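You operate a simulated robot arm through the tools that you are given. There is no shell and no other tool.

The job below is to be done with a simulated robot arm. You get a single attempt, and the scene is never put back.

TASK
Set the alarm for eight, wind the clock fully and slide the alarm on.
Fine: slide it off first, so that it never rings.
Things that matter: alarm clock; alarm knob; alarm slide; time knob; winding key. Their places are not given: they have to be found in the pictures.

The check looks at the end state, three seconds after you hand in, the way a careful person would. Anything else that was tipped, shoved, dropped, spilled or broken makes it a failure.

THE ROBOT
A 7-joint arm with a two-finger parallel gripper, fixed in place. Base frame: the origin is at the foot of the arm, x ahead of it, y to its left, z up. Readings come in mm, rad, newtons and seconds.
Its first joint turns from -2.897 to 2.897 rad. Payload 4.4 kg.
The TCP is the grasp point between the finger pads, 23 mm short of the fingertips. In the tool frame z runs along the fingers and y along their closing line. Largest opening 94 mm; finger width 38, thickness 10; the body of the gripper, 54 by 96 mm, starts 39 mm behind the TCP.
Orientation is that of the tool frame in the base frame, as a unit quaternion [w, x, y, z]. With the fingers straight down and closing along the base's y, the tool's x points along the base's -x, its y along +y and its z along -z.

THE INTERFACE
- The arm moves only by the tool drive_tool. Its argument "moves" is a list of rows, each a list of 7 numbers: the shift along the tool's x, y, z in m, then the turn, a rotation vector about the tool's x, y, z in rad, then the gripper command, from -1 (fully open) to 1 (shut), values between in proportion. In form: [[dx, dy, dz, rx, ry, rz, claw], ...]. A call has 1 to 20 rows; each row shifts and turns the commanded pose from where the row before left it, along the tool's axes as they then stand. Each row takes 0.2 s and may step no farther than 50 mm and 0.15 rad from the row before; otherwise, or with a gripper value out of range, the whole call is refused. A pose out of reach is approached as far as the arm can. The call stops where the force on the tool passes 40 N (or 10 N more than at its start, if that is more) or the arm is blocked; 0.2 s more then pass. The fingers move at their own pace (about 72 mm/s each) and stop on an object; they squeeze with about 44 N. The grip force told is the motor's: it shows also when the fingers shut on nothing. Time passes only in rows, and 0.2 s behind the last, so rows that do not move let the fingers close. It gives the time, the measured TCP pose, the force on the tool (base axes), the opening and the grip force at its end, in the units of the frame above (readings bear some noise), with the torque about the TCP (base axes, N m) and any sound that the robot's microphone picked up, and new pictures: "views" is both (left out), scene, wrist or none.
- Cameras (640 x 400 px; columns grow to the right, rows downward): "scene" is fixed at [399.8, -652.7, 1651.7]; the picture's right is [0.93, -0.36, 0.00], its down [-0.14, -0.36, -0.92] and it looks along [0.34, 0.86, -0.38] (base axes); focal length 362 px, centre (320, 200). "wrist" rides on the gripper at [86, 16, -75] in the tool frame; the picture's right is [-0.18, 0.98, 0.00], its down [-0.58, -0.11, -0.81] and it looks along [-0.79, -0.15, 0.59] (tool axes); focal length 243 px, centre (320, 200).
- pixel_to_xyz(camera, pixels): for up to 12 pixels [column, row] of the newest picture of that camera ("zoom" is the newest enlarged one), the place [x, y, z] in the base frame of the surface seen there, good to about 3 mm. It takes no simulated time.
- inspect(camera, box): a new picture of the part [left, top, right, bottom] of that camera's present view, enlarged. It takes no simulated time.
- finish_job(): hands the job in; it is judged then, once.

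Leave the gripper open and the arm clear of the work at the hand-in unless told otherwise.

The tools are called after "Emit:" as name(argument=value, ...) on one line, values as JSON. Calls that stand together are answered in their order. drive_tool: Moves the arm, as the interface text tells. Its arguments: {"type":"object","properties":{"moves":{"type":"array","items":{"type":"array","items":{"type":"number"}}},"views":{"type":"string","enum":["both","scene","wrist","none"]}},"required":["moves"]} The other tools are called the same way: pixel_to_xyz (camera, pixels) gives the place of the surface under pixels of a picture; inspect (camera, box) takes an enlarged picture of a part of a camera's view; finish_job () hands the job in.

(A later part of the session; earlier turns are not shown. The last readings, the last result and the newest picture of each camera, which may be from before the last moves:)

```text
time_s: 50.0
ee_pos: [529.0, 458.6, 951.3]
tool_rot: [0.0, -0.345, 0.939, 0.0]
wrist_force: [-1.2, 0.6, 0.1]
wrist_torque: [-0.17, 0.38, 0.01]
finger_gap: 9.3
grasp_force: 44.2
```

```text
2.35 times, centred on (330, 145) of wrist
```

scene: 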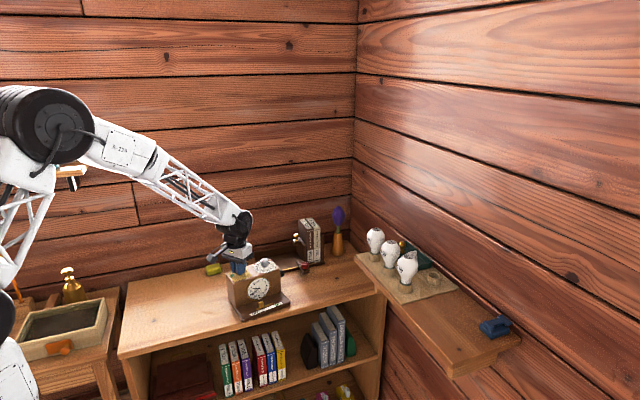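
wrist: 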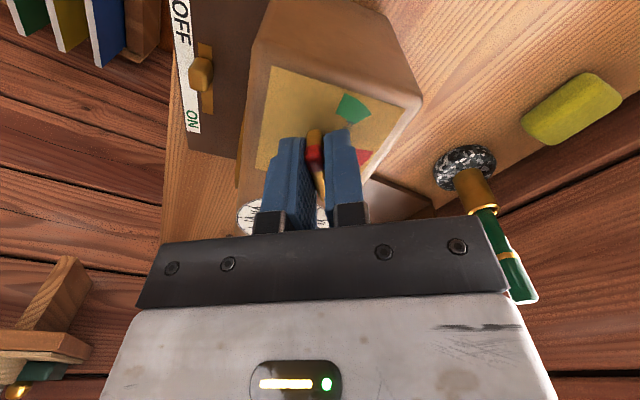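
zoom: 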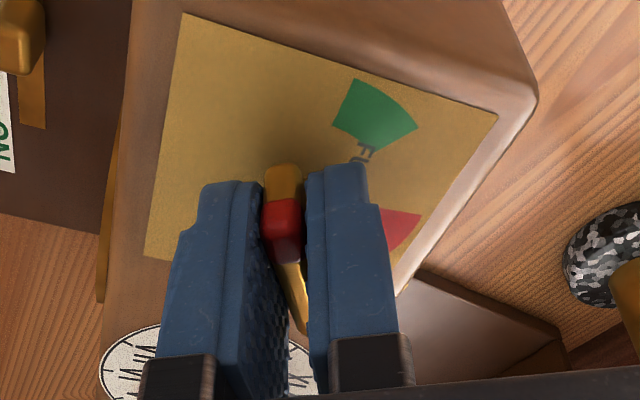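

The red tip is at about 230°, with green coming up ahead. Forces are nearly zero. I'll add a light press and turn 0.4 rad more.

Emit:
drive_tool(moves=[[0, 0, 0.0005, 0, 0, 0, 0.84], [0, 0, 0, 0, 0, 0.04, 0.84], [0, 0, 0, 0, 0, 0.04, 0.84], [0, 0, 0, 0, 0, 0.04, 0.84], [0, 0, 0, 0, 0, 0.04, 0.84], [0, 0, 0, 0, 0, 0.04, 0.84], [0, 0, 0, 0, 0, 0.04, 0.84], [0, 0, 0, 0, 0, 0.04, 0.84], [0, 0, 0, 0, 0, 0.04, 0.84], [0, 0, 0, 0, 0, 0.04, 0.84], [0, 0, 0, 0, 0, 0.04, 0.84]], views="both")

Emit:
inspect(camera="scene", box=[220, 250, 300, 325])

Emit:
inspect(camera="wrist", box=[230, 60, 430, 230])

```text
time_s: 52.4
ee_pos: [528.4, 459.7, 949.7]
tool_rot: [0.001, -0.15, 0.989, 0.0]
wrist_force: [-4.4, -0.3, 0.1]
wrist_torque: [0.0, 0.17, 0.02]
finger_gap: 8.9
grasp_force: 43.7
```

scene: 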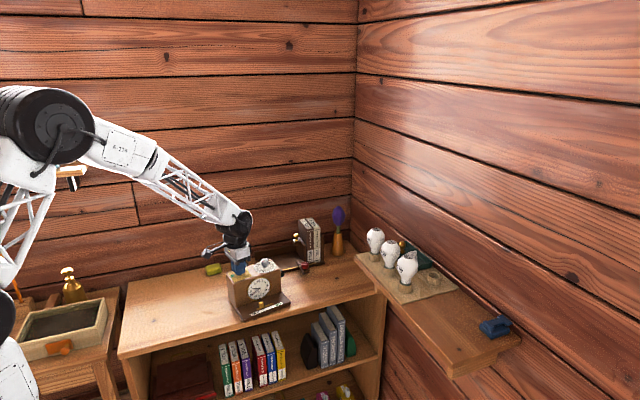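
wrist: 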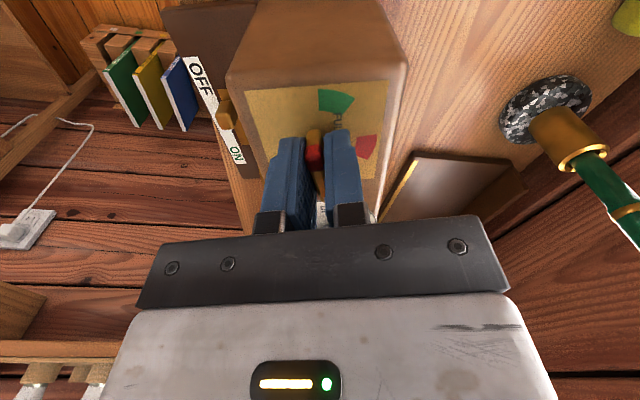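

```text
5.33 times, centred on (260, 288) of scene
```

zoom: 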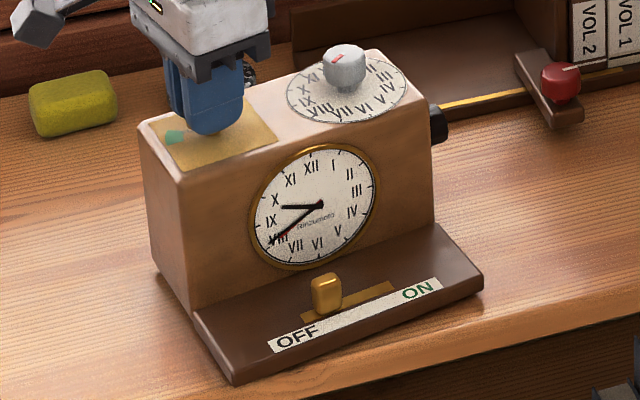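

```text
2.35 times, centred on (330, 145) of wrist
```

zoom: 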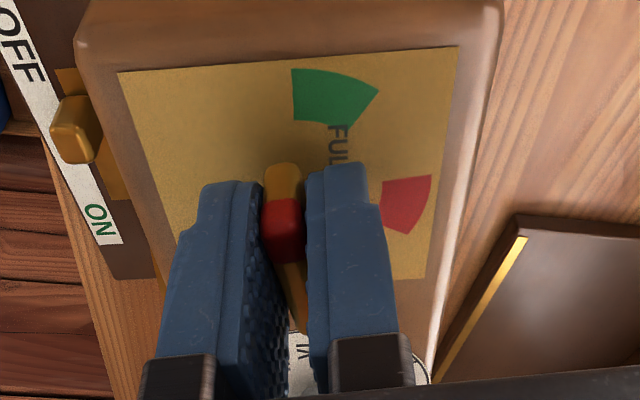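

The tip is at about 253° with the clock still in place. I'll measure the plate corners and green patch again for the exact remaining angle.

Emit:
pixel_to_xyz(camera="zoom", pixels=[[294, 72], [294, 118], [376, 92], [356, 124], [335, 97], [120, 74], [455, 50], [424, 276], [383, 222], [428, 180]])

```text
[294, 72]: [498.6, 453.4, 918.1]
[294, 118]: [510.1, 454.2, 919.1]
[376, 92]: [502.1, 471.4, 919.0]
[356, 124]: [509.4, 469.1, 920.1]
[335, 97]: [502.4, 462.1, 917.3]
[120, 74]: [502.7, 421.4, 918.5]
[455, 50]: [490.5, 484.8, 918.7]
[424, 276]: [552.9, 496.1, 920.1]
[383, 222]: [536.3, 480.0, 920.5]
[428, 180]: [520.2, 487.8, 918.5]
```

Green spans about 258–297° in world terms, centre about 277°. The tip is at 253°, so I'll turn 0.41 rad more to land in the middle of green.

Emit:
drive_tool(moves=[[0.0, 0, 0.0004, 0, 0, 0, 0.84], [0, 0, 0, 0, 0, 0.041, 0.84], [0, 0, 0, 0, 0, 0.041, 0.84], [0, 0, 0, 0, 0, 0.041, 0.84], [0, 0, 0, 0, 0, 0.041, 0.84], [0, 0, 0, 0, 0, 0.041, 0.84], [0, 0, 0, 0, 0, 0.041, 0.84], [0, 0, 0, 0, 0, 0.041, 0.84], [0, 0, 0, 0, 0, 0.041, 0.84], [0, 0, 0, 0, 0, 0.041, 0.84], [0, 0, 0, 0, 0, 0.041, 0.84]], views="both")

Emit:
inspect(camera="scene", box=[220, 250, 300, 325])

Emit:
inspect(camera="wrist", box=[230, 60, 430, 230])

```text
time_s: 54.8
ee_pos: [528.5, 458.5, 949.5]
tool_rot: [0.001, 0.054, 0.999, 0.001]
wrist_force: [1.3, 9.7, 14.7]
wrist_torque: [0.29, 0.44, 0.02]
finger_gap: 9.2
grasp_force: 44.1
```

scene: 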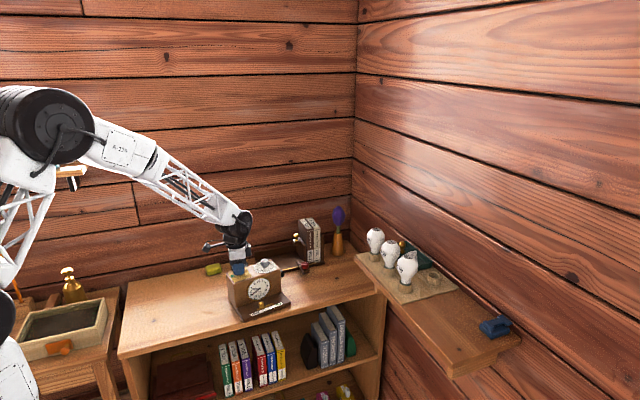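
wrist: 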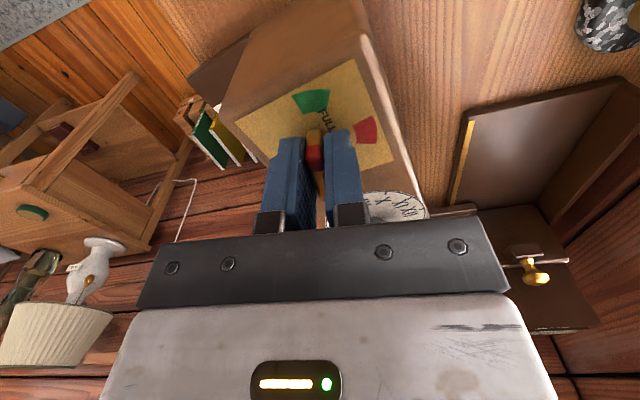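

```text
5.33 times, centred on (260, 288) of scene
```

zoom: 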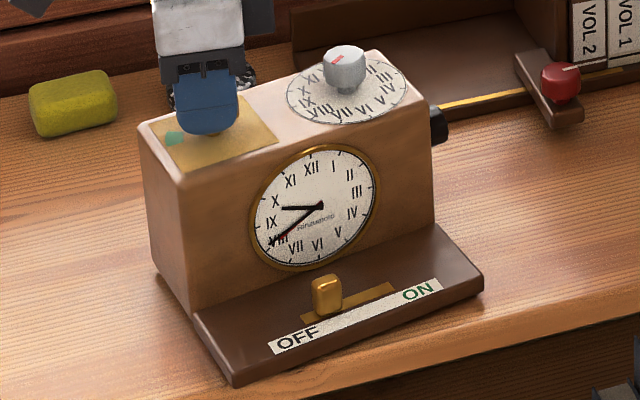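

```text
2.35 times, centred on (330, 145) of wrist
```

zoom: 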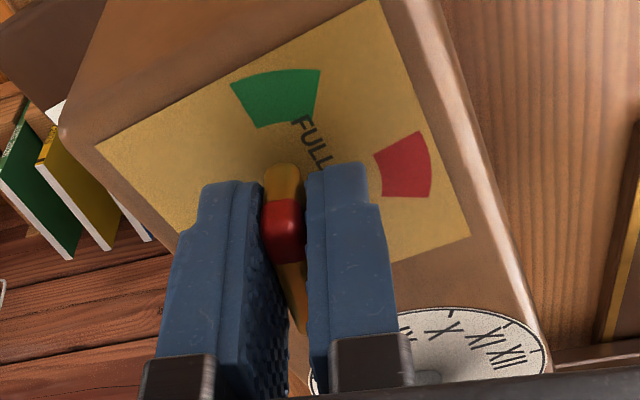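

The red tip is at about 276°, the middle of green, well short of the red patch. I'll ease the load, open the fingers and rise, then check that the key stays.

Emit:
drive_tool(moves=[[0, 0.0004, -0.0007, 0, 0, 0, 0.84], [0, 0, 0, 0, 0, 0, 0.7], [0, 0, 0, 0, 0, 0, 0.4], [0, 0, 0, 0, 0, 0, 0.0], [0, 0, -0.03, 0, 0, 0, -0.1], [0, 0, -0.04, 0, 0, 0, -0.3], [0, 0, -0.04, 0, 0, 0, -0.3], [0, 0, 0, 0, 0, 0, -0.3]], views="both")

Emit:
inspect(camera="wrist", box=[250, 0, 400, 125])

Emit:
inspect(camera="scene", box=[220, 250, 300, 325])

```text
time_s: 56.6
ee_pos: [527.3, 459.8, 1061.2]
tool_rot: [0.001, 0.054, 0.999, 0.0]
wrist_force: [0.0, -0.7, 0.0]
wrist_torque: [0.02, 0.01, -0.01]
finger_gap: 61.1
grasp_force: 0.1
```

scene: 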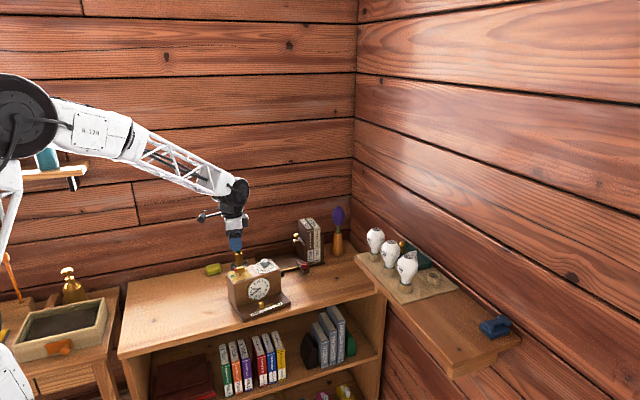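
wrist: 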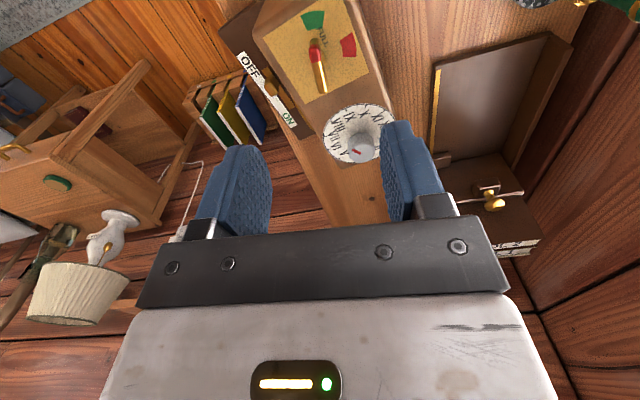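

```text
3.20 times, centred on (325, 62) of wrist
```

zoom: 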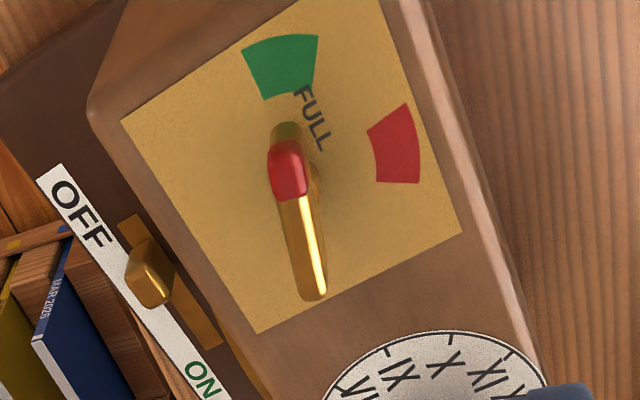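

```text
5.33 times, centred on (260, 288) of scene
```

zoom: 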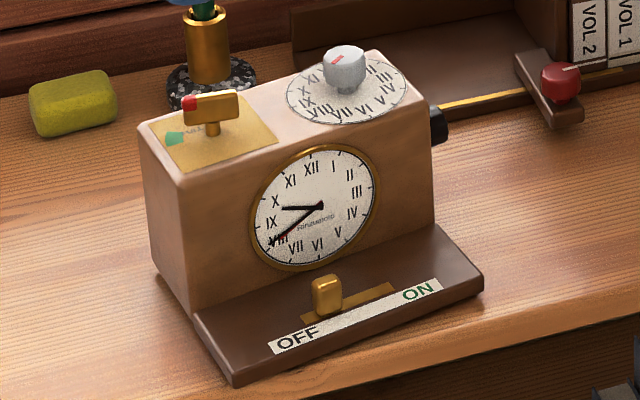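

The key rests pointing into green, the alarm is at eight and the slide is at OFF. The clock is still turned about 11° from where it stood, and I want to straighten it gently before switching the alarm on. I'll measure its corners first.

Emit:
pixel_to_xyz(camera="zoom", pixels=[[143, 130], [182, 178], [426, 112], [380, 58], [200, 316], [236, 378], [478, 283], [440, 234], [188, 240], [205, 290], [425, 200], [300, 395]])

Emit:
pixel_to_xyz(camera="scene", pixels=[[240, 324], [290, 309], [200, 335], [340, 294], [255, 318]])

```text
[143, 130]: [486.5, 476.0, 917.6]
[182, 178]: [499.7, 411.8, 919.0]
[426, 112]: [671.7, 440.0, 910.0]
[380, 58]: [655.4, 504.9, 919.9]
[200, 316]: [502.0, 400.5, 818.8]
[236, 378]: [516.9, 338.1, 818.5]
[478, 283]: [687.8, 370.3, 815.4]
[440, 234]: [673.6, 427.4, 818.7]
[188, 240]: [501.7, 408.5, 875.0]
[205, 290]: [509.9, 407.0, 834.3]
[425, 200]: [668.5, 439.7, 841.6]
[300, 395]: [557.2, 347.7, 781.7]
```

```text
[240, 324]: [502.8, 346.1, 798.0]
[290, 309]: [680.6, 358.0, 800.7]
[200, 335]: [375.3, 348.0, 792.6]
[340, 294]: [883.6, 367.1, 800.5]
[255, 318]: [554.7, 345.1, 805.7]
```

The front-left plinth corner (517, 338) now slightly overhangs the table edge (y ≈ 346), so straightening is worth doing. I'll turn the closed gripper to face the front, go out in front of the clock and come down beside that corner, then nudge it gently backwards.

Emit:
drive_tool(moves=[[0, 0, 0, 0, 0, -0.14, 0.3], [0, 0, 0, 0, 0, -0.14, 0.6], [0, 0, 0, 0, 0, -0.14, 1], [0, 0, 0, 0, 0, -0.14, 1], [0, 0, 0, 0, 0, -0.14, 1], [0, 0, 0, 0, 0, -0.14, 1], [0, 0, 0, 0, 0, -0.14, 1], [0, 0, 0, 0, 0, -0.14, 1], [0, 0, 0, 0, 0, -0.14, 1], [0, 0, 0, 0, 0, -0.14, 1], [0, 0, 0, 0, 0, -0.14, 1], [0, 0, 0, 0, 0, -0.138, 1], [0.0412, 0, 0, 0, 0, 0, 1], [0.0412, 0, 0, 0, 0, 0, 1], [0.0412, 0, 0, 0, 0, 0, 1], [0.0412, 0, 0, 0, 0, 0, 1], [0, 0, 0, 0, 0, 0, 1]], views="both")

```text
time_s: 60.2
ee_pos: [530.4, 292.9, 1058.6]
tool_rot: [-0.001, 0.707, -0.707, 0.0]
wrist_force: [-0.8, 0.1, 0.4]
wrist_torque: [0.03, 0.02, -0.03]
finger_gap: 0.0
grasp_force: 42.6
```

scene: 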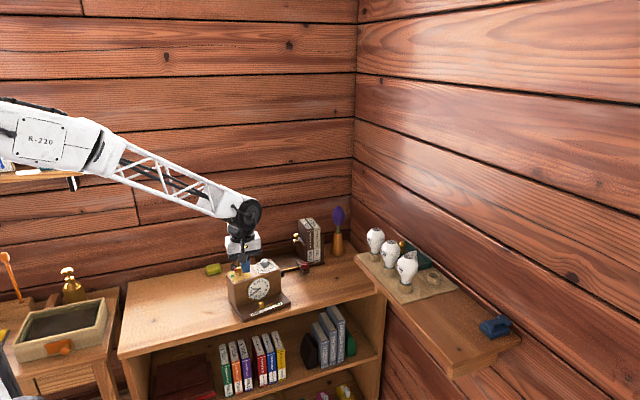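
wrist: 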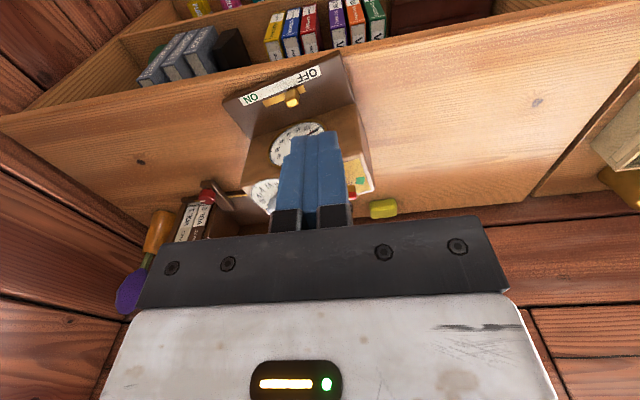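

I'm in front of the clock. I'll measure the plinth's front corners in this view (near (338, 56) and (225, 102)).

Emit:
pixel_to_xyz(camera="wrist", pixels=[[338, 57], [330, 60], [300, 72], [260, 88], [228, 101], [353, 98], [248, 134], [292, 97], [225, 112], [345, 45]])

Emit:
inspect(camera="wrist", box=[205, 35, 395, 155])

```text
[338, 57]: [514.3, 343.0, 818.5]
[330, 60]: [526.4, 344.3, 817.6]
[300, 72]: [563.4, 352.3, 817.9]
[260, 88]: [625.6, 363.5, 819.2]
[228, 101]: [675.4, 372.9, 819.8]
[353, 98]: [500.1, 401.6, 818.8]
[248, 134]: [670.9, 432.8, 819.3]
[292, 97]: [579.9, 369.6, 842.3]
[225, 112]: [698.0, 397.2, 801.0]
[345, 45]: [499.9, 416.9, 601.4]
```

```text
3.33 times, centred on (300, 95) of wrist
```

zoom: 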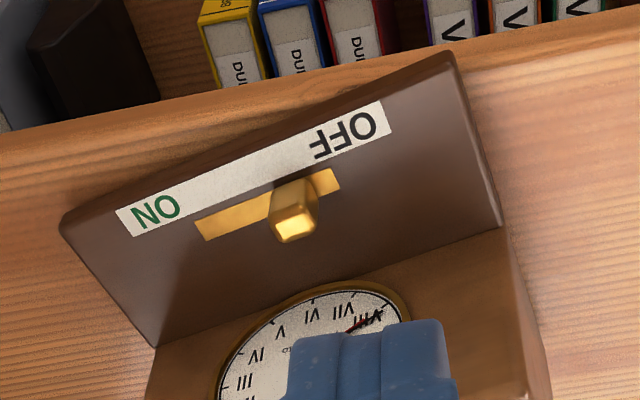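

The front edge runs from (514, 343) to (675, 373), about 10.5° of turn. I'll lower to fingertip height ~806, in front of the edge and clear of the table top.

Emit:
drive_tool(moves=[[0, 0, 0.046, 0, 0, 0, 1], [0, 0, 0.046, 0, 0, 0, 1], [0, 0, 0.046, 0, 0, 0, 1], [0, 0, 0.046, 0, 0, 0, 1], [0, 0, 0.044, 0, 0, 0, 1], [0, 0, 0, 0, 0, 0, 1]], views="both")

Emit:
inspect(camera="wrist", box=[200, 60, 440, 220])

```text
time_s: 61.6
ee_pos: [526.4, 293.2, 830.3]
tool_rot: [0.0, -0.707, 0.707, -0.001]
wrist_force: [0.1, 0.4, 0.2]
wrist_torque: [-0.01, 0.0, 0.02]
finger_gap: 0.2
grasp_force: 42.1
```

scene: 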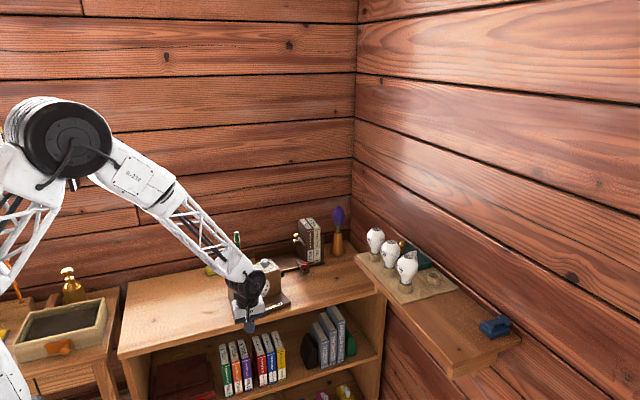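
wrist: 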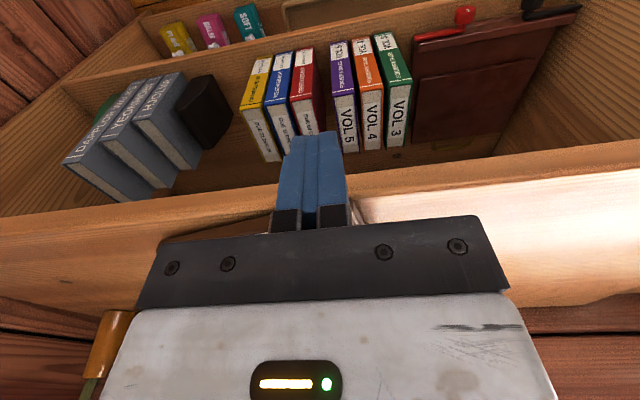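

```text
2.50 times, centred on (320, 140) of wrist
```

zoom: 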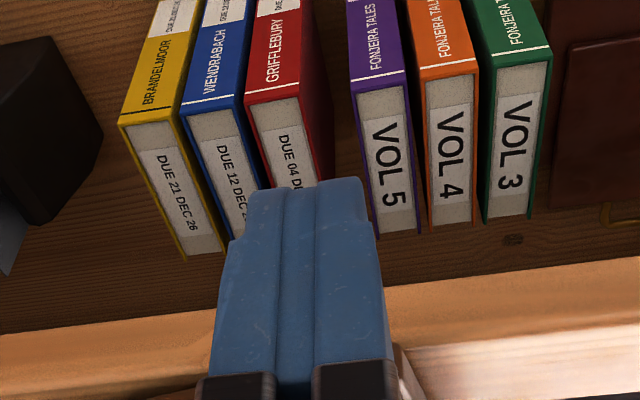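

The tips are at about z 807, between the table top (800) and the plinth top (818), with the edge about 32 mm ahead. I'll approach 27 mm, then a few 2 mm steps until contact.

Emit:
drive_tool(moves=[[-0.014, 0, 0, 0, 0, 0, 1], [-0.013, 0, 0, 0, 0, 0, 1], [-0.002, 0, 0, 0, 0, 0, 1], [-0.002, 0, 0, 0, 0, 0, 1], [-0.002, 0, 0, 0, 0, 0, 1]], views="scene")

Emit:
inspect(camera="scene", box=[220, 250, 300, 330])

```text
time_s: 62.8
ee_pos: [527.6, 327.6, 831.6]
tool_rot: [-0.001, -0.706, 0.708, 0.0]
wrist_force: [-1.3, -9.4, 4.1]
wrist_torque: [-0.1, 0.07, 0.12]
finger_gap: 0.2
grasp_force: 42.6
```

scene: 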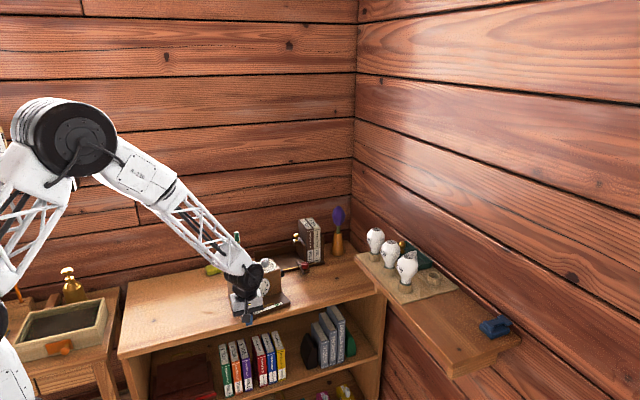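

```text
5.00 times, centred on (260, 290) of scene
```

zoom: 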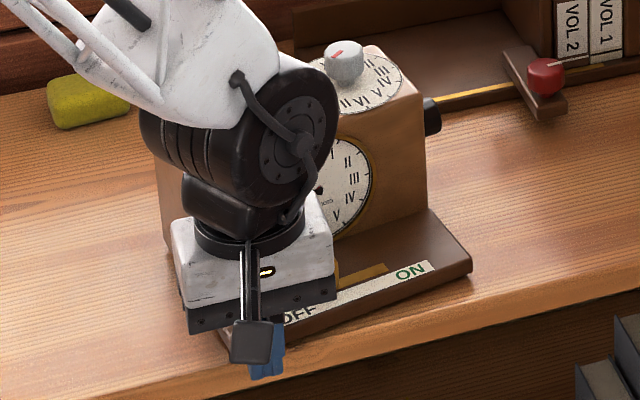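

Contact: 9 N. I'll push on gently in 2 mm steps.

Emit:
drive_tool(moves=[[-0.002, 0, 0, 0, 0, 0, 1], [-0.002, 0, 0, 0, 0, 0, 1], [-0.002, 0, 0, 0, 0, 0, 1]], views="scene")

Emit:
inspect(camera="scene", box=[220, 250, 300, 330])

```text
time_s: 63.6
ee_pos: [528.5, 332.7, 832.0]
tool_rot: [0.0, 0.707, -0.707, 0.0]
wrist_force: [-1.2, -5.4, -1.9]
wrist_torque: [-0.15, 0.03, 0.08]
finger_gap: 0.1
grasp_force: 42.6
```

scene: 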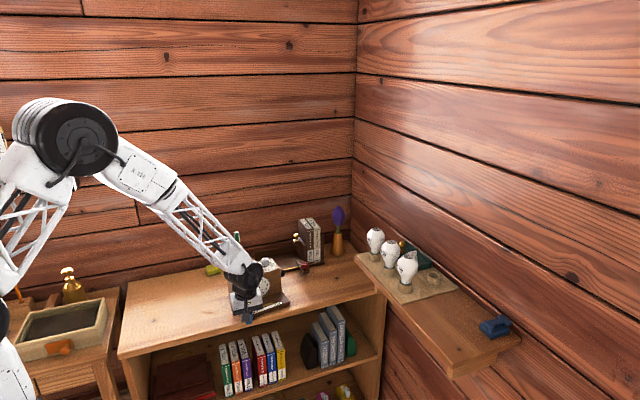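

```text
5.00 times, centred on (260, 290) of scene
```

zoom: 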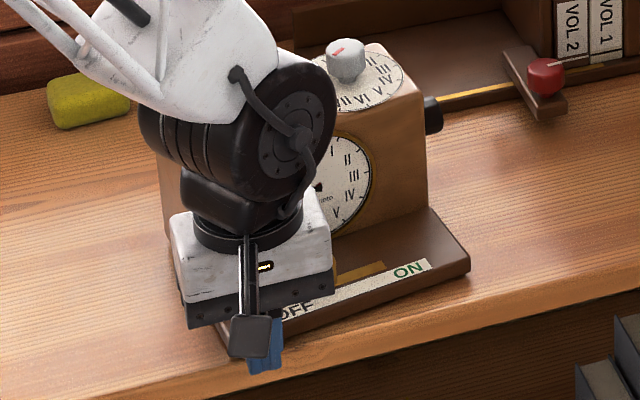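

The clock is turning smoothly at 5 N. The plinth's original front edge was near y 362, so I'll push about 10 mm more, to TCP y ≈ 343.

Emit:
drive_tool(moves=[[-0.002, 0, 0, 0, 0, 0, 1], [-0.002, 0, 0, 0, 0, 0, 1], [-0.002, 0, 0, 0, 0, 0, 1], [-0.002, 0, 0, 0, 0, 0, 1], [-0.002, 0, 0, 0, 0, 0, 1]], views="scene")

Emit:
inspect(camera="scene", box=[220, 250, 300, 330])

```text
time_s: 64.8
ee_pos: [528.1, 342.6, 832.2]
tool_rot: [0.001, -0.706, 0.708, -0.001]
wrist_force: [-0.2, -7.6, 0.9]
wrist_torque: [-0.11, -0.03, -0.01]
finger_gap: 0.2
grasp_force: 42.6
```

scene: 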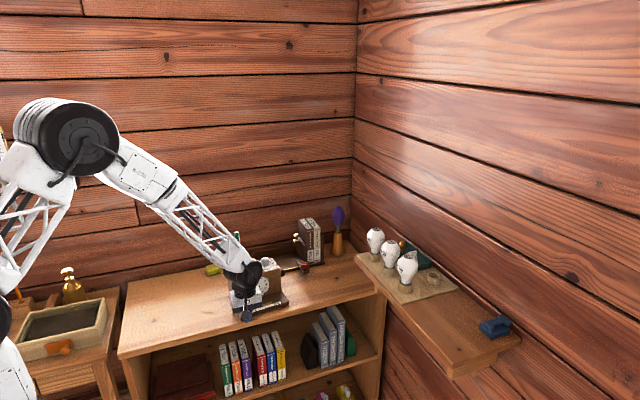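

```text
5.00 times, centred on (260, 290) of scene
```

zoom: 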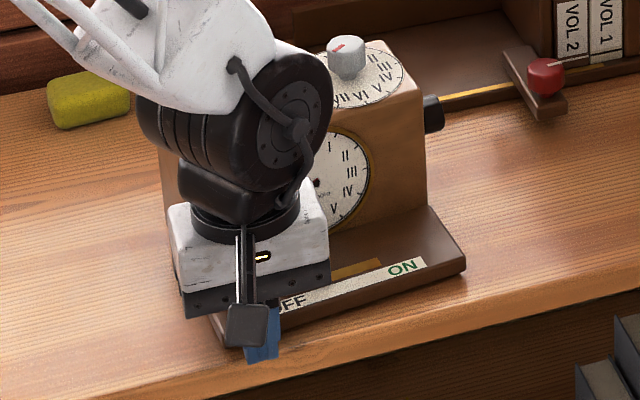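

It has turned a good part of the way. I'll back off, rise to the same viewing position as before and measure the edge again.

Emit:
drive_tool(moves=[[0.03, 0, 0, 0, 0, 0, 1], [0.019, 0, 0, 0, 0, 0, 1], [0, 0, -0.046, 0, 0, 0, 1], [0, 0, -0.046, 0, 0, 0, 1], [0, 0, -0.046, 0, 0, 0, 1], [0, 0, -0.046, 0, 0, 0, 1], [0, 0, -0.044, 0, 0, 0, 1], [0, 0, 0, 0, 0, 0, 1]], views="both")

Emit:
inspect(camera="wrist", box=[205, 35, 395, 155])

Emit:
inspect(camera="scene", box=[220, 250, 300, 325])

```text
time_s: 66.6
ee_pos: [527.5, 294.3, 1060.3]
tool_rot: [-0.001, -0.707, 0.708, 0.001]
wrist_force: [-0.2, -0.8, 0.2]
wrist_torque: [0.0, -0.01, 0.02]
finger_gap: 0.0
grasp_force: 42.9
```

scene: 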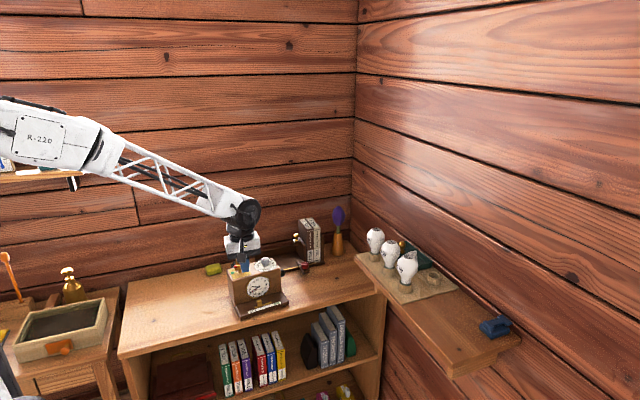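
wrist: 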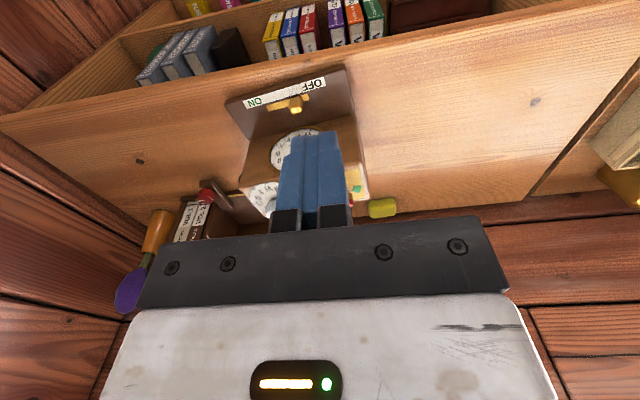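

```text
3.33 times, centred on (300, 95) of wrist
```

zoom: 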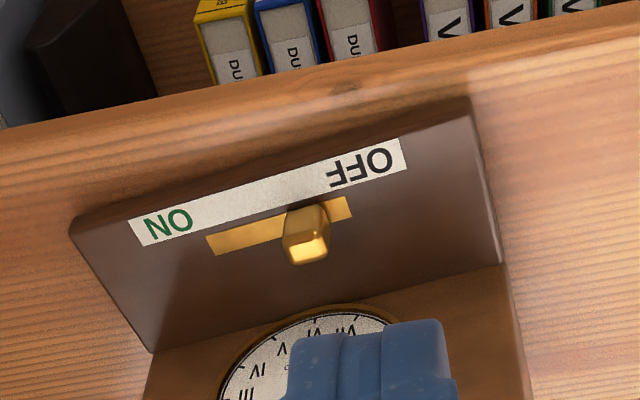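

```text
5.33 times, centred on (260, 288) of scene
```

zoom: 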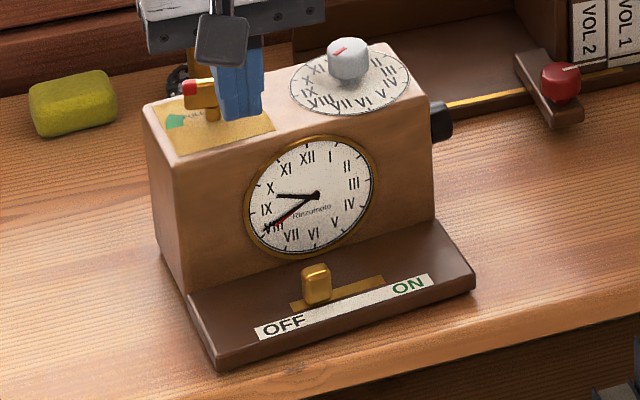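

The clock is visibly straighter. I'll measure the plinth's front and body lines in the wrist view.

Emit:
pixel_to_xyz(camera="wrist", pixels=[[340, 69], [330, 72], [300, 80], [260, 92], [230, 101], [354, 110], [250, 136], [350, 96], [246, 130], [296, 102]])

Emit:
pixel_to_xyz(camera="zoom", pixels=[[150, 105], [178, 152], [428, 98], [383, 50], [190, 292], [215, 362], [472, 285], [436, 232], [315, 290], [345, 50]])

```text
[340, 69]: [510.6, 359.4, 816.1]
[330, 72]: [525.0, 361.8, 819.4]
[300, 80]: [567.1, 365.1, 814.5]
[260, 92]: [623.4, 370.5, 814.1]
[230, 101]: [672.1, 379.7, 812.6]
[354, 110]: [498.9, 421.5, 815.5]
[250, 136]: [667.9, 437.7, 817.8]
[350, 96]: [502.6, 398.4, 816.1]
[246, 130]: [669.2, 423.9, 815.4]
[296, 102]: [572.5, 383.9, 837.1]
```

```text
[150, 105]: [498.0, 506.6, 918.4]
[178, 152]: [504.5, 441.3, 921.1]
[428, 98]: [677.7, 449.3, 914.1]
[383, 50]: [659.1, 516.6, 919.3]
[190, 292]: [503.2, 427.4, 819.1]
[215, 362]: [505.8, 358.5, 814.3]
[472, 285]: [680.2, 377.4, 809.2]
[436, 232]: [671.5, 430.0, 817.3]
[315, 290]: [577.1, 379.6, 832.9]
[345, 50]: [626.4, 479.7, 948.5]
```

The yaw is now about 5–6°, against about 1–2° originally, and the knob sits about 5 mm further +x than at first. A small push toward −x at the right-front plinth corner (680, 377) fixes both. I'll go around to that side and lower next to it.

Emit:
drive_tool(moves=[[0, -0.0454, 0, 0, 0, 0, 1], [0, -0.0454, 0, 0, 0, 0, 1], [0, -0.0454, 0, 0, 0, 0, 1], [0, -0.0454, 0, 0, 0, 0, 1], [-0.048, 0, 0, 0, 0, 0, 1], [-0.048, 0, 0, 0, 0, 0, 1], [0, 0, 0.046, 0, 0, 0, 1], [0, 0, 0.046, 0, 0, 0, 1], [0, 0, 0.046, 0, 0, 0, 1], [0, 0, 0.046, 0, 0, 0, 1], [0, 0, 0.02, 0, 0, 0, 1], [0, 0, 0, 0, 0, 0, 1]], views="both")

Emit:
inspect(camera="scene", box=[230, 250, 310, 325])

```text
time_s: 69.2
ee_pos: [710.4, 389.9, 856.9]
tool_rot: [0.0, -0.707, 0.708, -0.001]
wrist_force: [0.2, -0.2, 0.9]
wrist_torque: [0.01, -0.02, 0.0]
finger_gap: 0.1
grasp_force: 42.1
```

scene: 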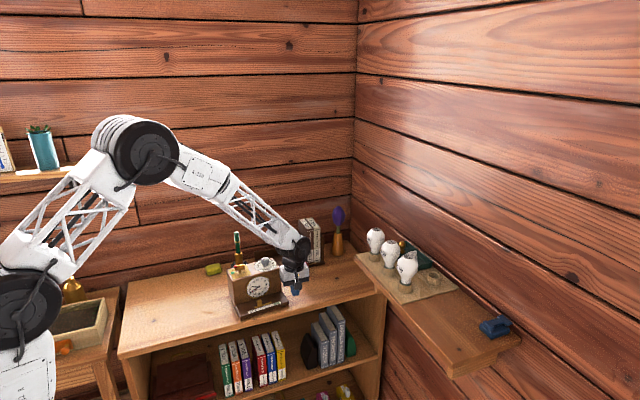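
wrist: 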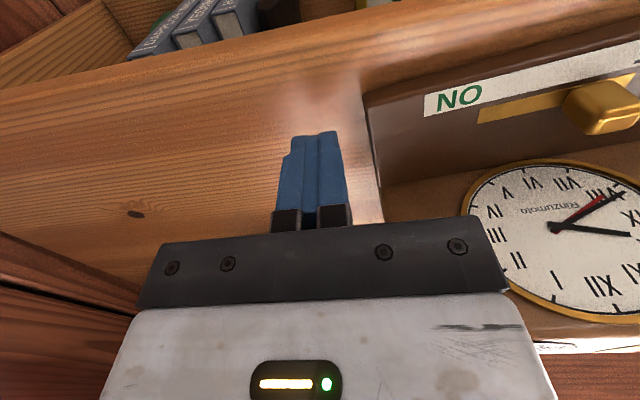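

```text
5.33 times, centred on (270, 288) of scene
```

zoom: 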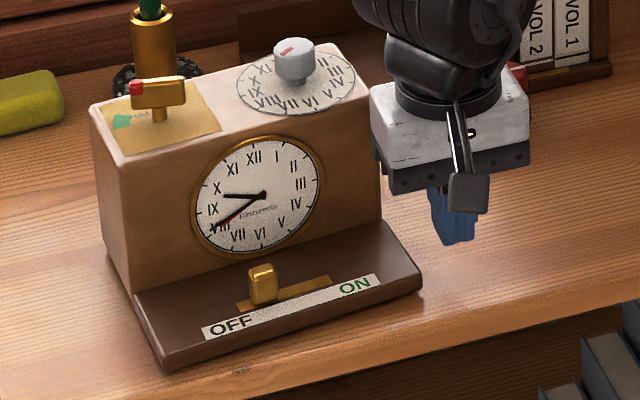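

I'm beside the right-front corner with clear space. I'll lower 26 mm to plinth height and approach toward −x until contact.

Emit:
drive_tool(moves=[[0, 0, 0.013, 0, 0, 0, 1], [0, 0, 0.013, 0, 0, 0, 1], [0, 0.008, 0, 0, 0, 0, 1], [0, 0.008, 0, 0, 0, 0, 1], [0, 0.002, 0, 0, 0, 0, 1], [0, 0.002, 0, 0, 0, 0, 1]], views="wrist")

```text
time_s: 70.6
ee_pos: [691.5, 389.0, 831.4]
tool_rot: [0.001, -0.706, 0.708, 0.0]
wrist_force: [7.8, -3.7, 3.7]
wrist_torque: [-0.1, -0.11, 0.11]
finger_gap: 0.0
grasp_force: 42.6
```

wrist: 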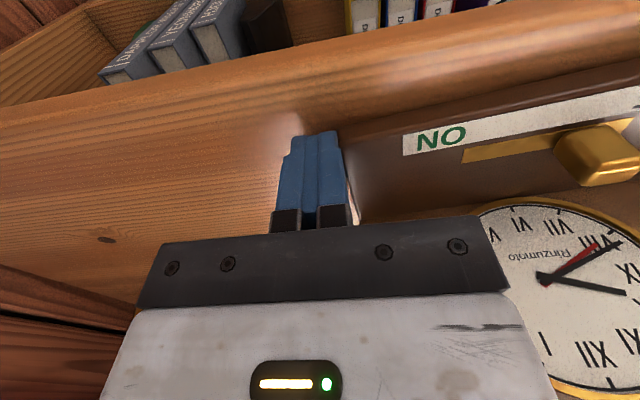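

Contact at 8 N. I'll push 8 mm toward −x in 2 mm steps.

Emit:
drive_tool(moves=[[0, 0.002, 0, 0, 0, 0, 1], [0, 0.002, 0, 0, 0, 0, 1], [0, 0.002, 0, 0, 0, 0, 1], [0, 0.002, 0, 0, 0, 0, 1]], views="scene")

Emit:
inspect(camera="scene", box=[220, 250, 300, 325])

Emit:
pixel_to_xyz(camera="zoom", pixels=[[147, 105], [172, 152], [425, 103], [186, 296], [210, 362], [340, 50], [310, 290], [360, 290]])

```text
time_s: 71.6
ee_pos: [682.5, 390.9, 831.1]
tool_rot: [0.0, -0.706, 0.708, -0.001]
wrist_force: [7.6, -2.4, 1.3]
wrist_torque: [-0.08, -0.06, 0.1]
finger_gap: 0.0
grasp_force: 42.3
```

scene: 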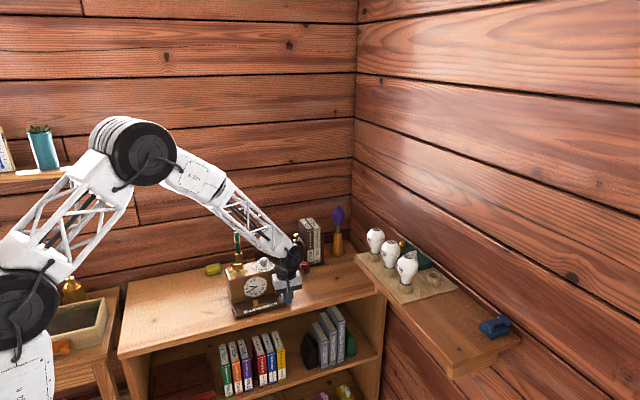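

```text
5.33 times, centred on (260, 288) of scene
```

zoom: 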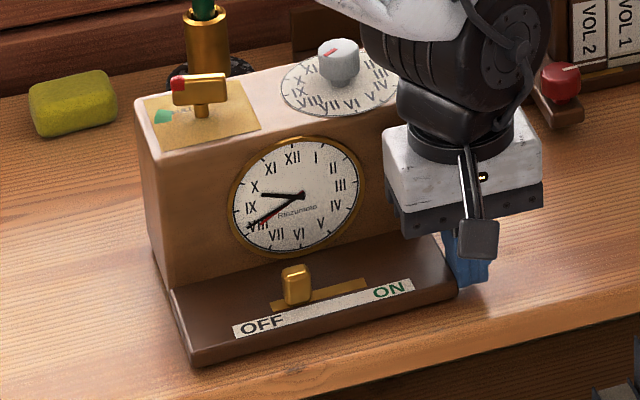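

```text
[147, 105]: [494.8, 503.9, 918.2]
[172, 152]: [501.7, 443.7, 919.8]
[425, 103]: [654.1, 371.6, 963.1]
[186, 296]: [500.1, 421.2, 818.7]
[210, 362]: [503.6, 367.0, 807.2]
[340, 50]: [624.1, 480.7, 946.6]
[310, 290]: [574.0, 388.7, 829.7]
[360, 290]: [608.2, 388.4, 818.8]
```

By picture position, the clock's corners are now within a pixel of where they started. I'll back off, rise, and compare with the very first zoom box.

Emit:
drive_tool(moves=[[0, -0.012, 0, 0, 0, 0, 1], [0, -0.012, 0, 0, 0, 0, 1], [0, 0, -0.045, 0, 0, 0, 1], [0, 0, -0.045, 0, 0, 0, 1], [0, 0, -0.045, 0, 0, 0, 1], [0.045, 0, -0.02, 0, 0, 0, 1], [0.045, 0, -0.02, 0, 0, 0, 0.5], [0, 0.045, 0, 0, 0, 0, 0], [0, 0.045, 0, 0, 0, 0, -0.1], [0, 0.04, 0, 0, 0, 0, -0.1], [0, 0, 0, 0, 0, 0, -0.1]], views="both")

Emit:
inspect(camera="scene", box=[220, 250, 300, 320])

Emit:
inspect(camera="wrist", box=[220, 20, 420, 160])

```text
time_s: 74.0
ee_pos: [574.7, 300.9, 1006.7]
tool_rot: [0.001, -0.707, 0.707, -0.001]
wrist_force: [0.0, 0.2, 0.6]
wrist_torque: [-0.01, -0.01, -0.01]
finger_gap: 51.7
grasp_force: 0.2
```

scene: 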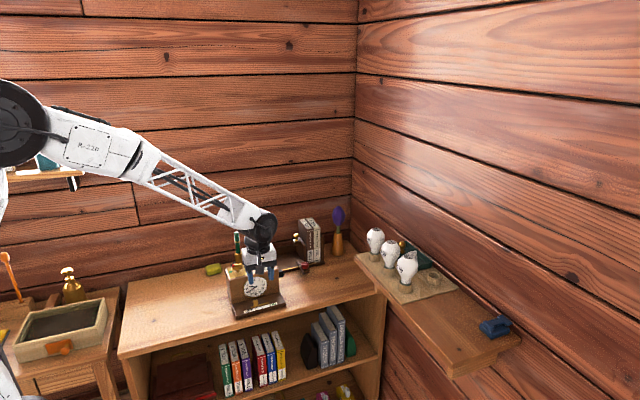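
wrist: 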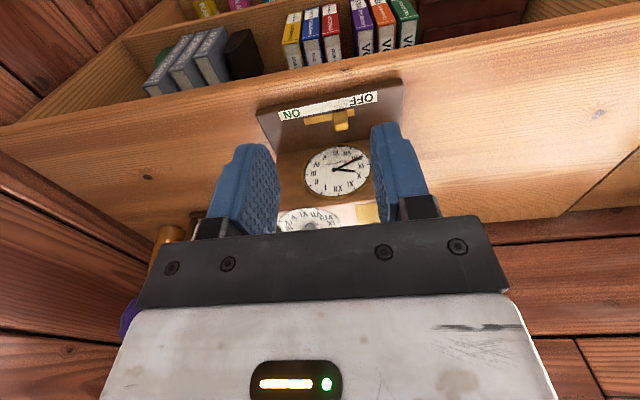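

```text
5.71 times, centred on (260, 285) of scene
```

zoom: 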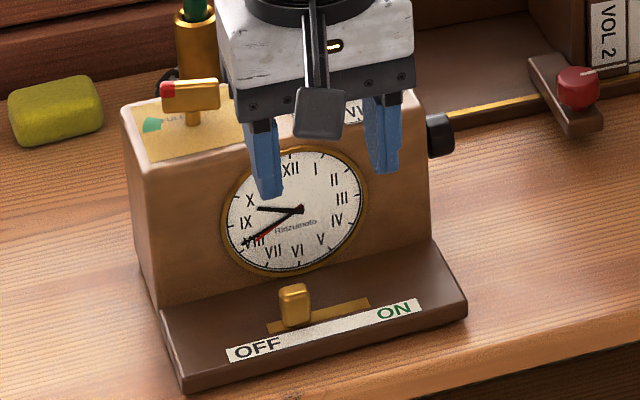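

```text
2.86 times, centred on (320, 90) of wrist
```

zoom: 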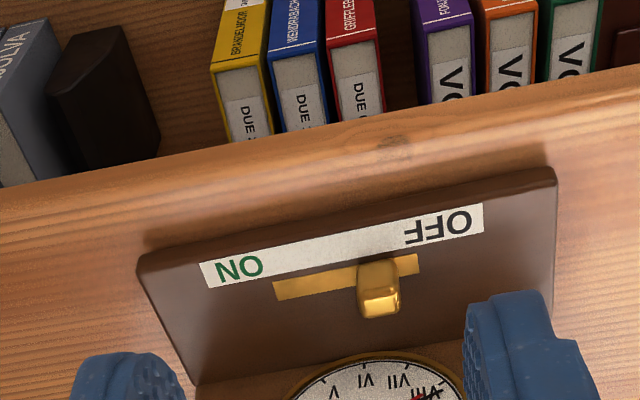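

The clock is back within a millimetre or two of its original pose. Now for the slide: I'll measure the tab (zoom (378, 290)) and its slot.

Emit:
pixel_to_xyz(camera="zoom", pixels=[[276, 292], [416, 264], [378, 300], [362, 300], [396, 297], [378, 275], [362, 280], [398, 275], [380, 308], [240, 268]])

```text
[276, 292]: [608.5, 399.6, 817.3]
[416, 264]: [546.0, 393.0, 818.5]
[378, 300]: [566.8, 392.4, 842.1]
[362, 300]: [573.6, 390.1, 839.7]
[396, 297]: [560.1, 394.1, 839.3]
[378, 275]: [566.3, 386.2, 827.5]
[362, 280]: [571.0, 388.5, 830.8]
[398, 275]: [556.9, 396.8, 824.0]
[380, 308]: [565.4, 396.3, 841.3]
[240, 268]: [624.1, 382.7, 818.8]
```

The tab is at x ≈ 566, y ≈ 391 (OFF), and the slot runs from 546 to 608. I'll move above it and lower to just above, as before.

Emit:
drive_tool(moves=[[-0.043, 0.0046, 0, 0, 0, 0, -0.1], [-0.043, 0.0046, 0, 0, 0, 0, -0.1], [0, 0, 0.042, 0, 0, 0, -0.1], [0, 0, 0.042, 0, 0, 0, -0.1], [0, 0, 0.042, 0, 0, 0, -0.1], [0, 0, 0, 0, 0, 0, -0.1]], views="wrist")

```text
time_s: 75.4
ee_pos: [566.5, 384.9, 879.5]
tool_rot: [0.0, -0.706, 0.708, 0.0]
wrist_force: [-0.1, -0.5, -0.1]
wrist_torque: [0.02, 0.0, 0.03]
finger_gap: 51.6
grasp_force: 0.0
```

wrist: 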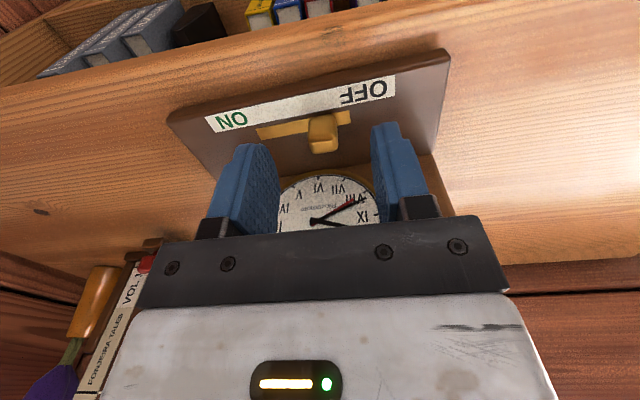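

The tab is centred between the fingers (column 323). I'll lower 30 mm, narrow the gap to cage it, and move toward ON (+x), first 25 mm.

Emit:
drive_tool(moves=[[0, 0, 0.015, 0, 0, 0, -0.1], [0, 0, 0.015, 0, 0, 0, -0.1], [0, 0, 0, 0, 0, 0, 0.49], [0, 0, 0, 0, 0, 0, 0.49], [0, -0.005, 0, 0, 0, 0, 0.49], [0, -0.005, 0, 0, 0, 0, 0.49], [0, -0.005, 0, 0, 0, 0, 0.49], [0, -0.005, 0, 0, 0, 0, 0.49], [0, -0.005, 0, 0, 0, 0, 0.49]], views="wrist")

```text
time_s: 77.4
ee_pos: [593.0, 386.7, 848.3]
tool_rot: [0.001, -0.706, 0.708, 0.0]
wrist_force: [0.4, 0.2, -0.5]
wrist_torque: [0.05, 0.0, -0.01]
finger_gap: 24.1
grasp_force: 0.0
```

wrist: 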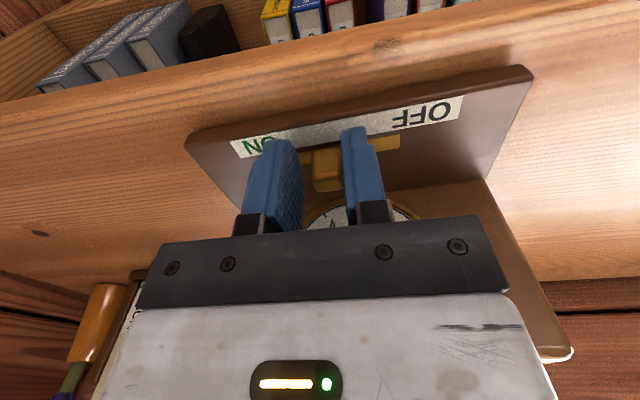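

The tab follows with no force. I'll continue toward ON with 2 mm steps until it meets its end stop.

Emit:
drive_tool(moves=[[0, -0.002, 0, 0, 0, 0, 0.49], [0, -0.002, 0, 0, 0, 0, 0.49], [0, -0.002, 0, 0, 0, 0, 0.49], [0, -0.002, 0, 0, 0, 0, 0.49]], views="wrist")

Emit:
inspect(camera="wrist", box=[170, 70, 470, 240])

```text
time_s: 78.4
ee_pos: [600.2, 385.8, 850.0]
tool_rot: [0.002, -0.707, 0.707, -0.001]
wrist_force: [-3.8, 0.5, 0.5]
wrist_torque: [0.06, 0.09, 0.04]
finger_gap: 25.5
grasp_force: 1.9
```

wrist: 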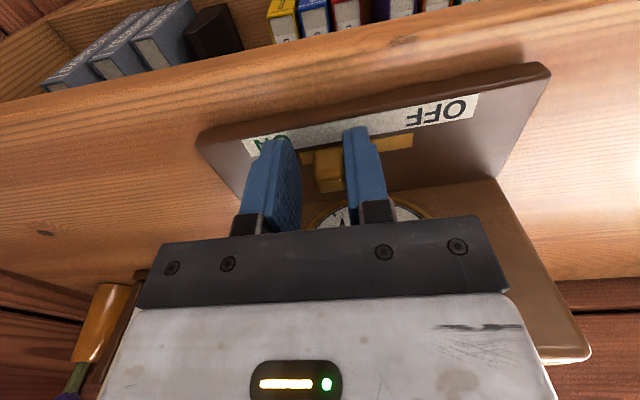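

```text
2.13 times, centred on (320, 155) of wrist
```

zoom: 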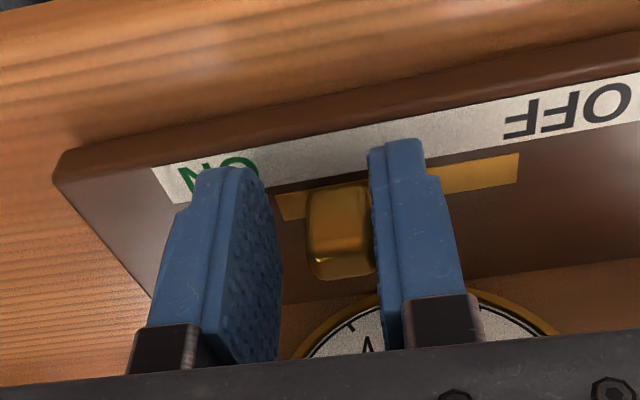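

Force has begun to rise (3.8 N) with the tab centre near x ≈ 595, matching the ON end. One more millimetre to seat it, then I'll back off, open and rise.

Emit:
drive_tool(moves=[[0, -0.001, 0, 0, 0, 0, 0.49], [0, -0.001, 0, 0, 0, 0, 0.49]], views="none")

```text
time_s: 79.0
ee_pos: [601.6, 385.4, 849.4]
tool_rot: [0.0, -0.707, 0.707, 0.0]
wrist_force: [-5.3, -0.1, 0.2]
wrist_torque: [-0.06, 0.03, 0.08]
finger_gap: 26.4
grasp_force: 2.2
```

The tab is firmly at its stop (5 N, gap pushed open). I'll release, lift straight up and move back to look at the whole clock.

Emit:
drive_tool(moves=[[0, 0.005, 0, 0, 0, 0, 0.3], [0, 0, 0, 0, 0, 0, 0.0], [0, 0, -0.03, 0, 0, 0, 0.0], [0, 0, -0.04, 0, 0, 0, 0.0], [0, 0, -0.045, 0, 0, 0, -0.3], [0.04, 0, -0.03, 0, 0, 0, -0.5], [0.04, 0, -0.03, 0, 0, 0, -1], [0.03, 0, -0.03, 0, 0, 0, -1], [0, 0, 0, 0, 0, 0, -1]], views="both")

Emit:
inspect(camera="wrist", box=[230, 40, 420, 180])

Emit:
inspect(camera="scene", box=[220, 250, 300, 320])

```text
time_s: 81.0
ee_pos: [597.3, 275.5, 1053.3]
tool_rot: [0.001, -0.707, 0.707, 0.0]
wrist_force: [-0.3, -0.6, 0.2]
wrist_torque: [0.01, -0.01, 0.0]
finger_gap: 94.1
grasp_force: 0.1
```

scene: 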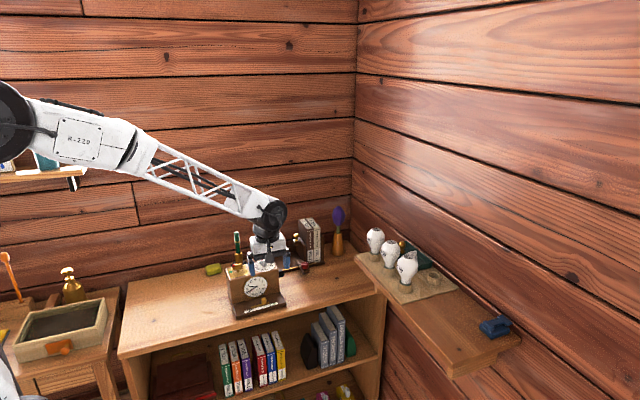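
wrist: 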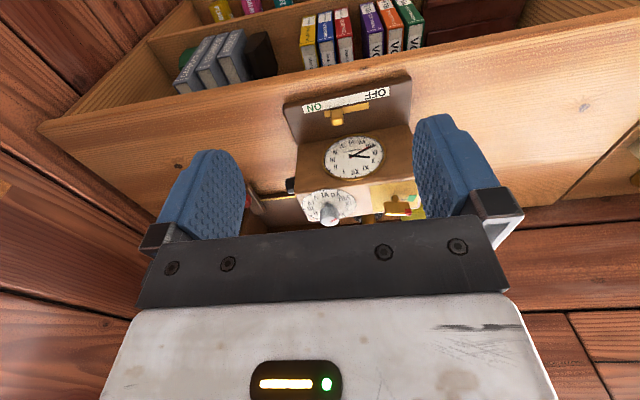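

```text
2.86 times, centred on (325, 110) of wrist
```

zoom: 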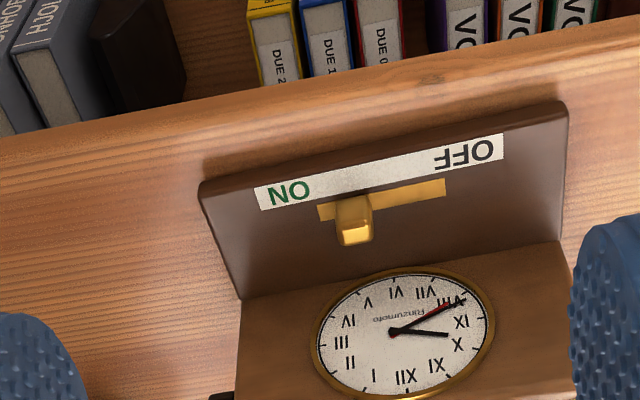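

```text
5.71 times, centred on (260, 285) of scene
```

zoom: 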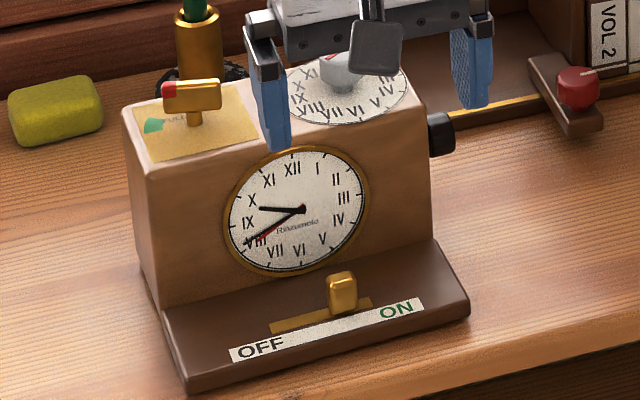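

The slide is ON, the key is in green and the clock is back in place. I'll enlarge the face once more to confirm the red hand at VIII.

Emit:
inspect(camera="wrist", box=[322, 130, 386, 182])

Emit:
inspect(camera="scene", box=[244, 276, 268, 300])

```text
7.69 times, centred on (354, 156) of wrist
```

zoom: 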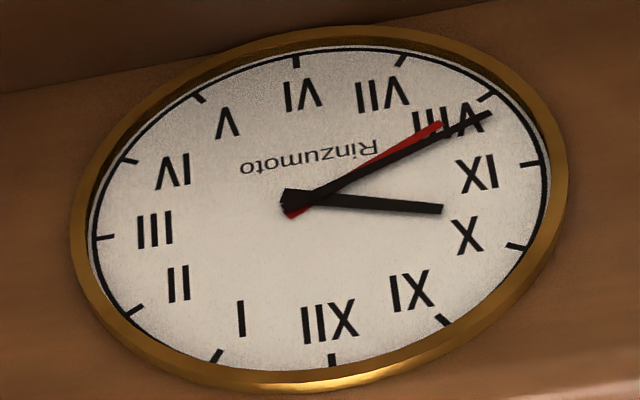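

```text
16.00 times, centred on (256, 288) of scene
```

zoom: 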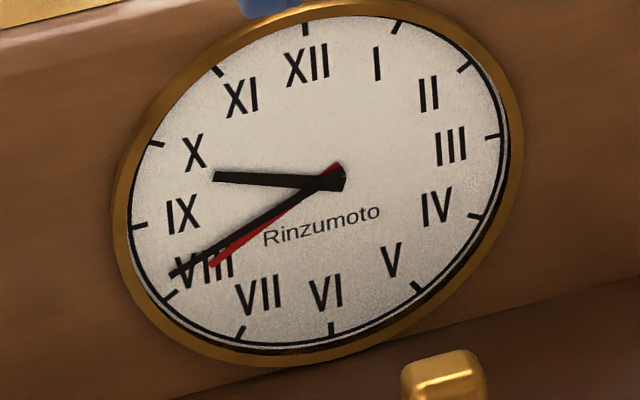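

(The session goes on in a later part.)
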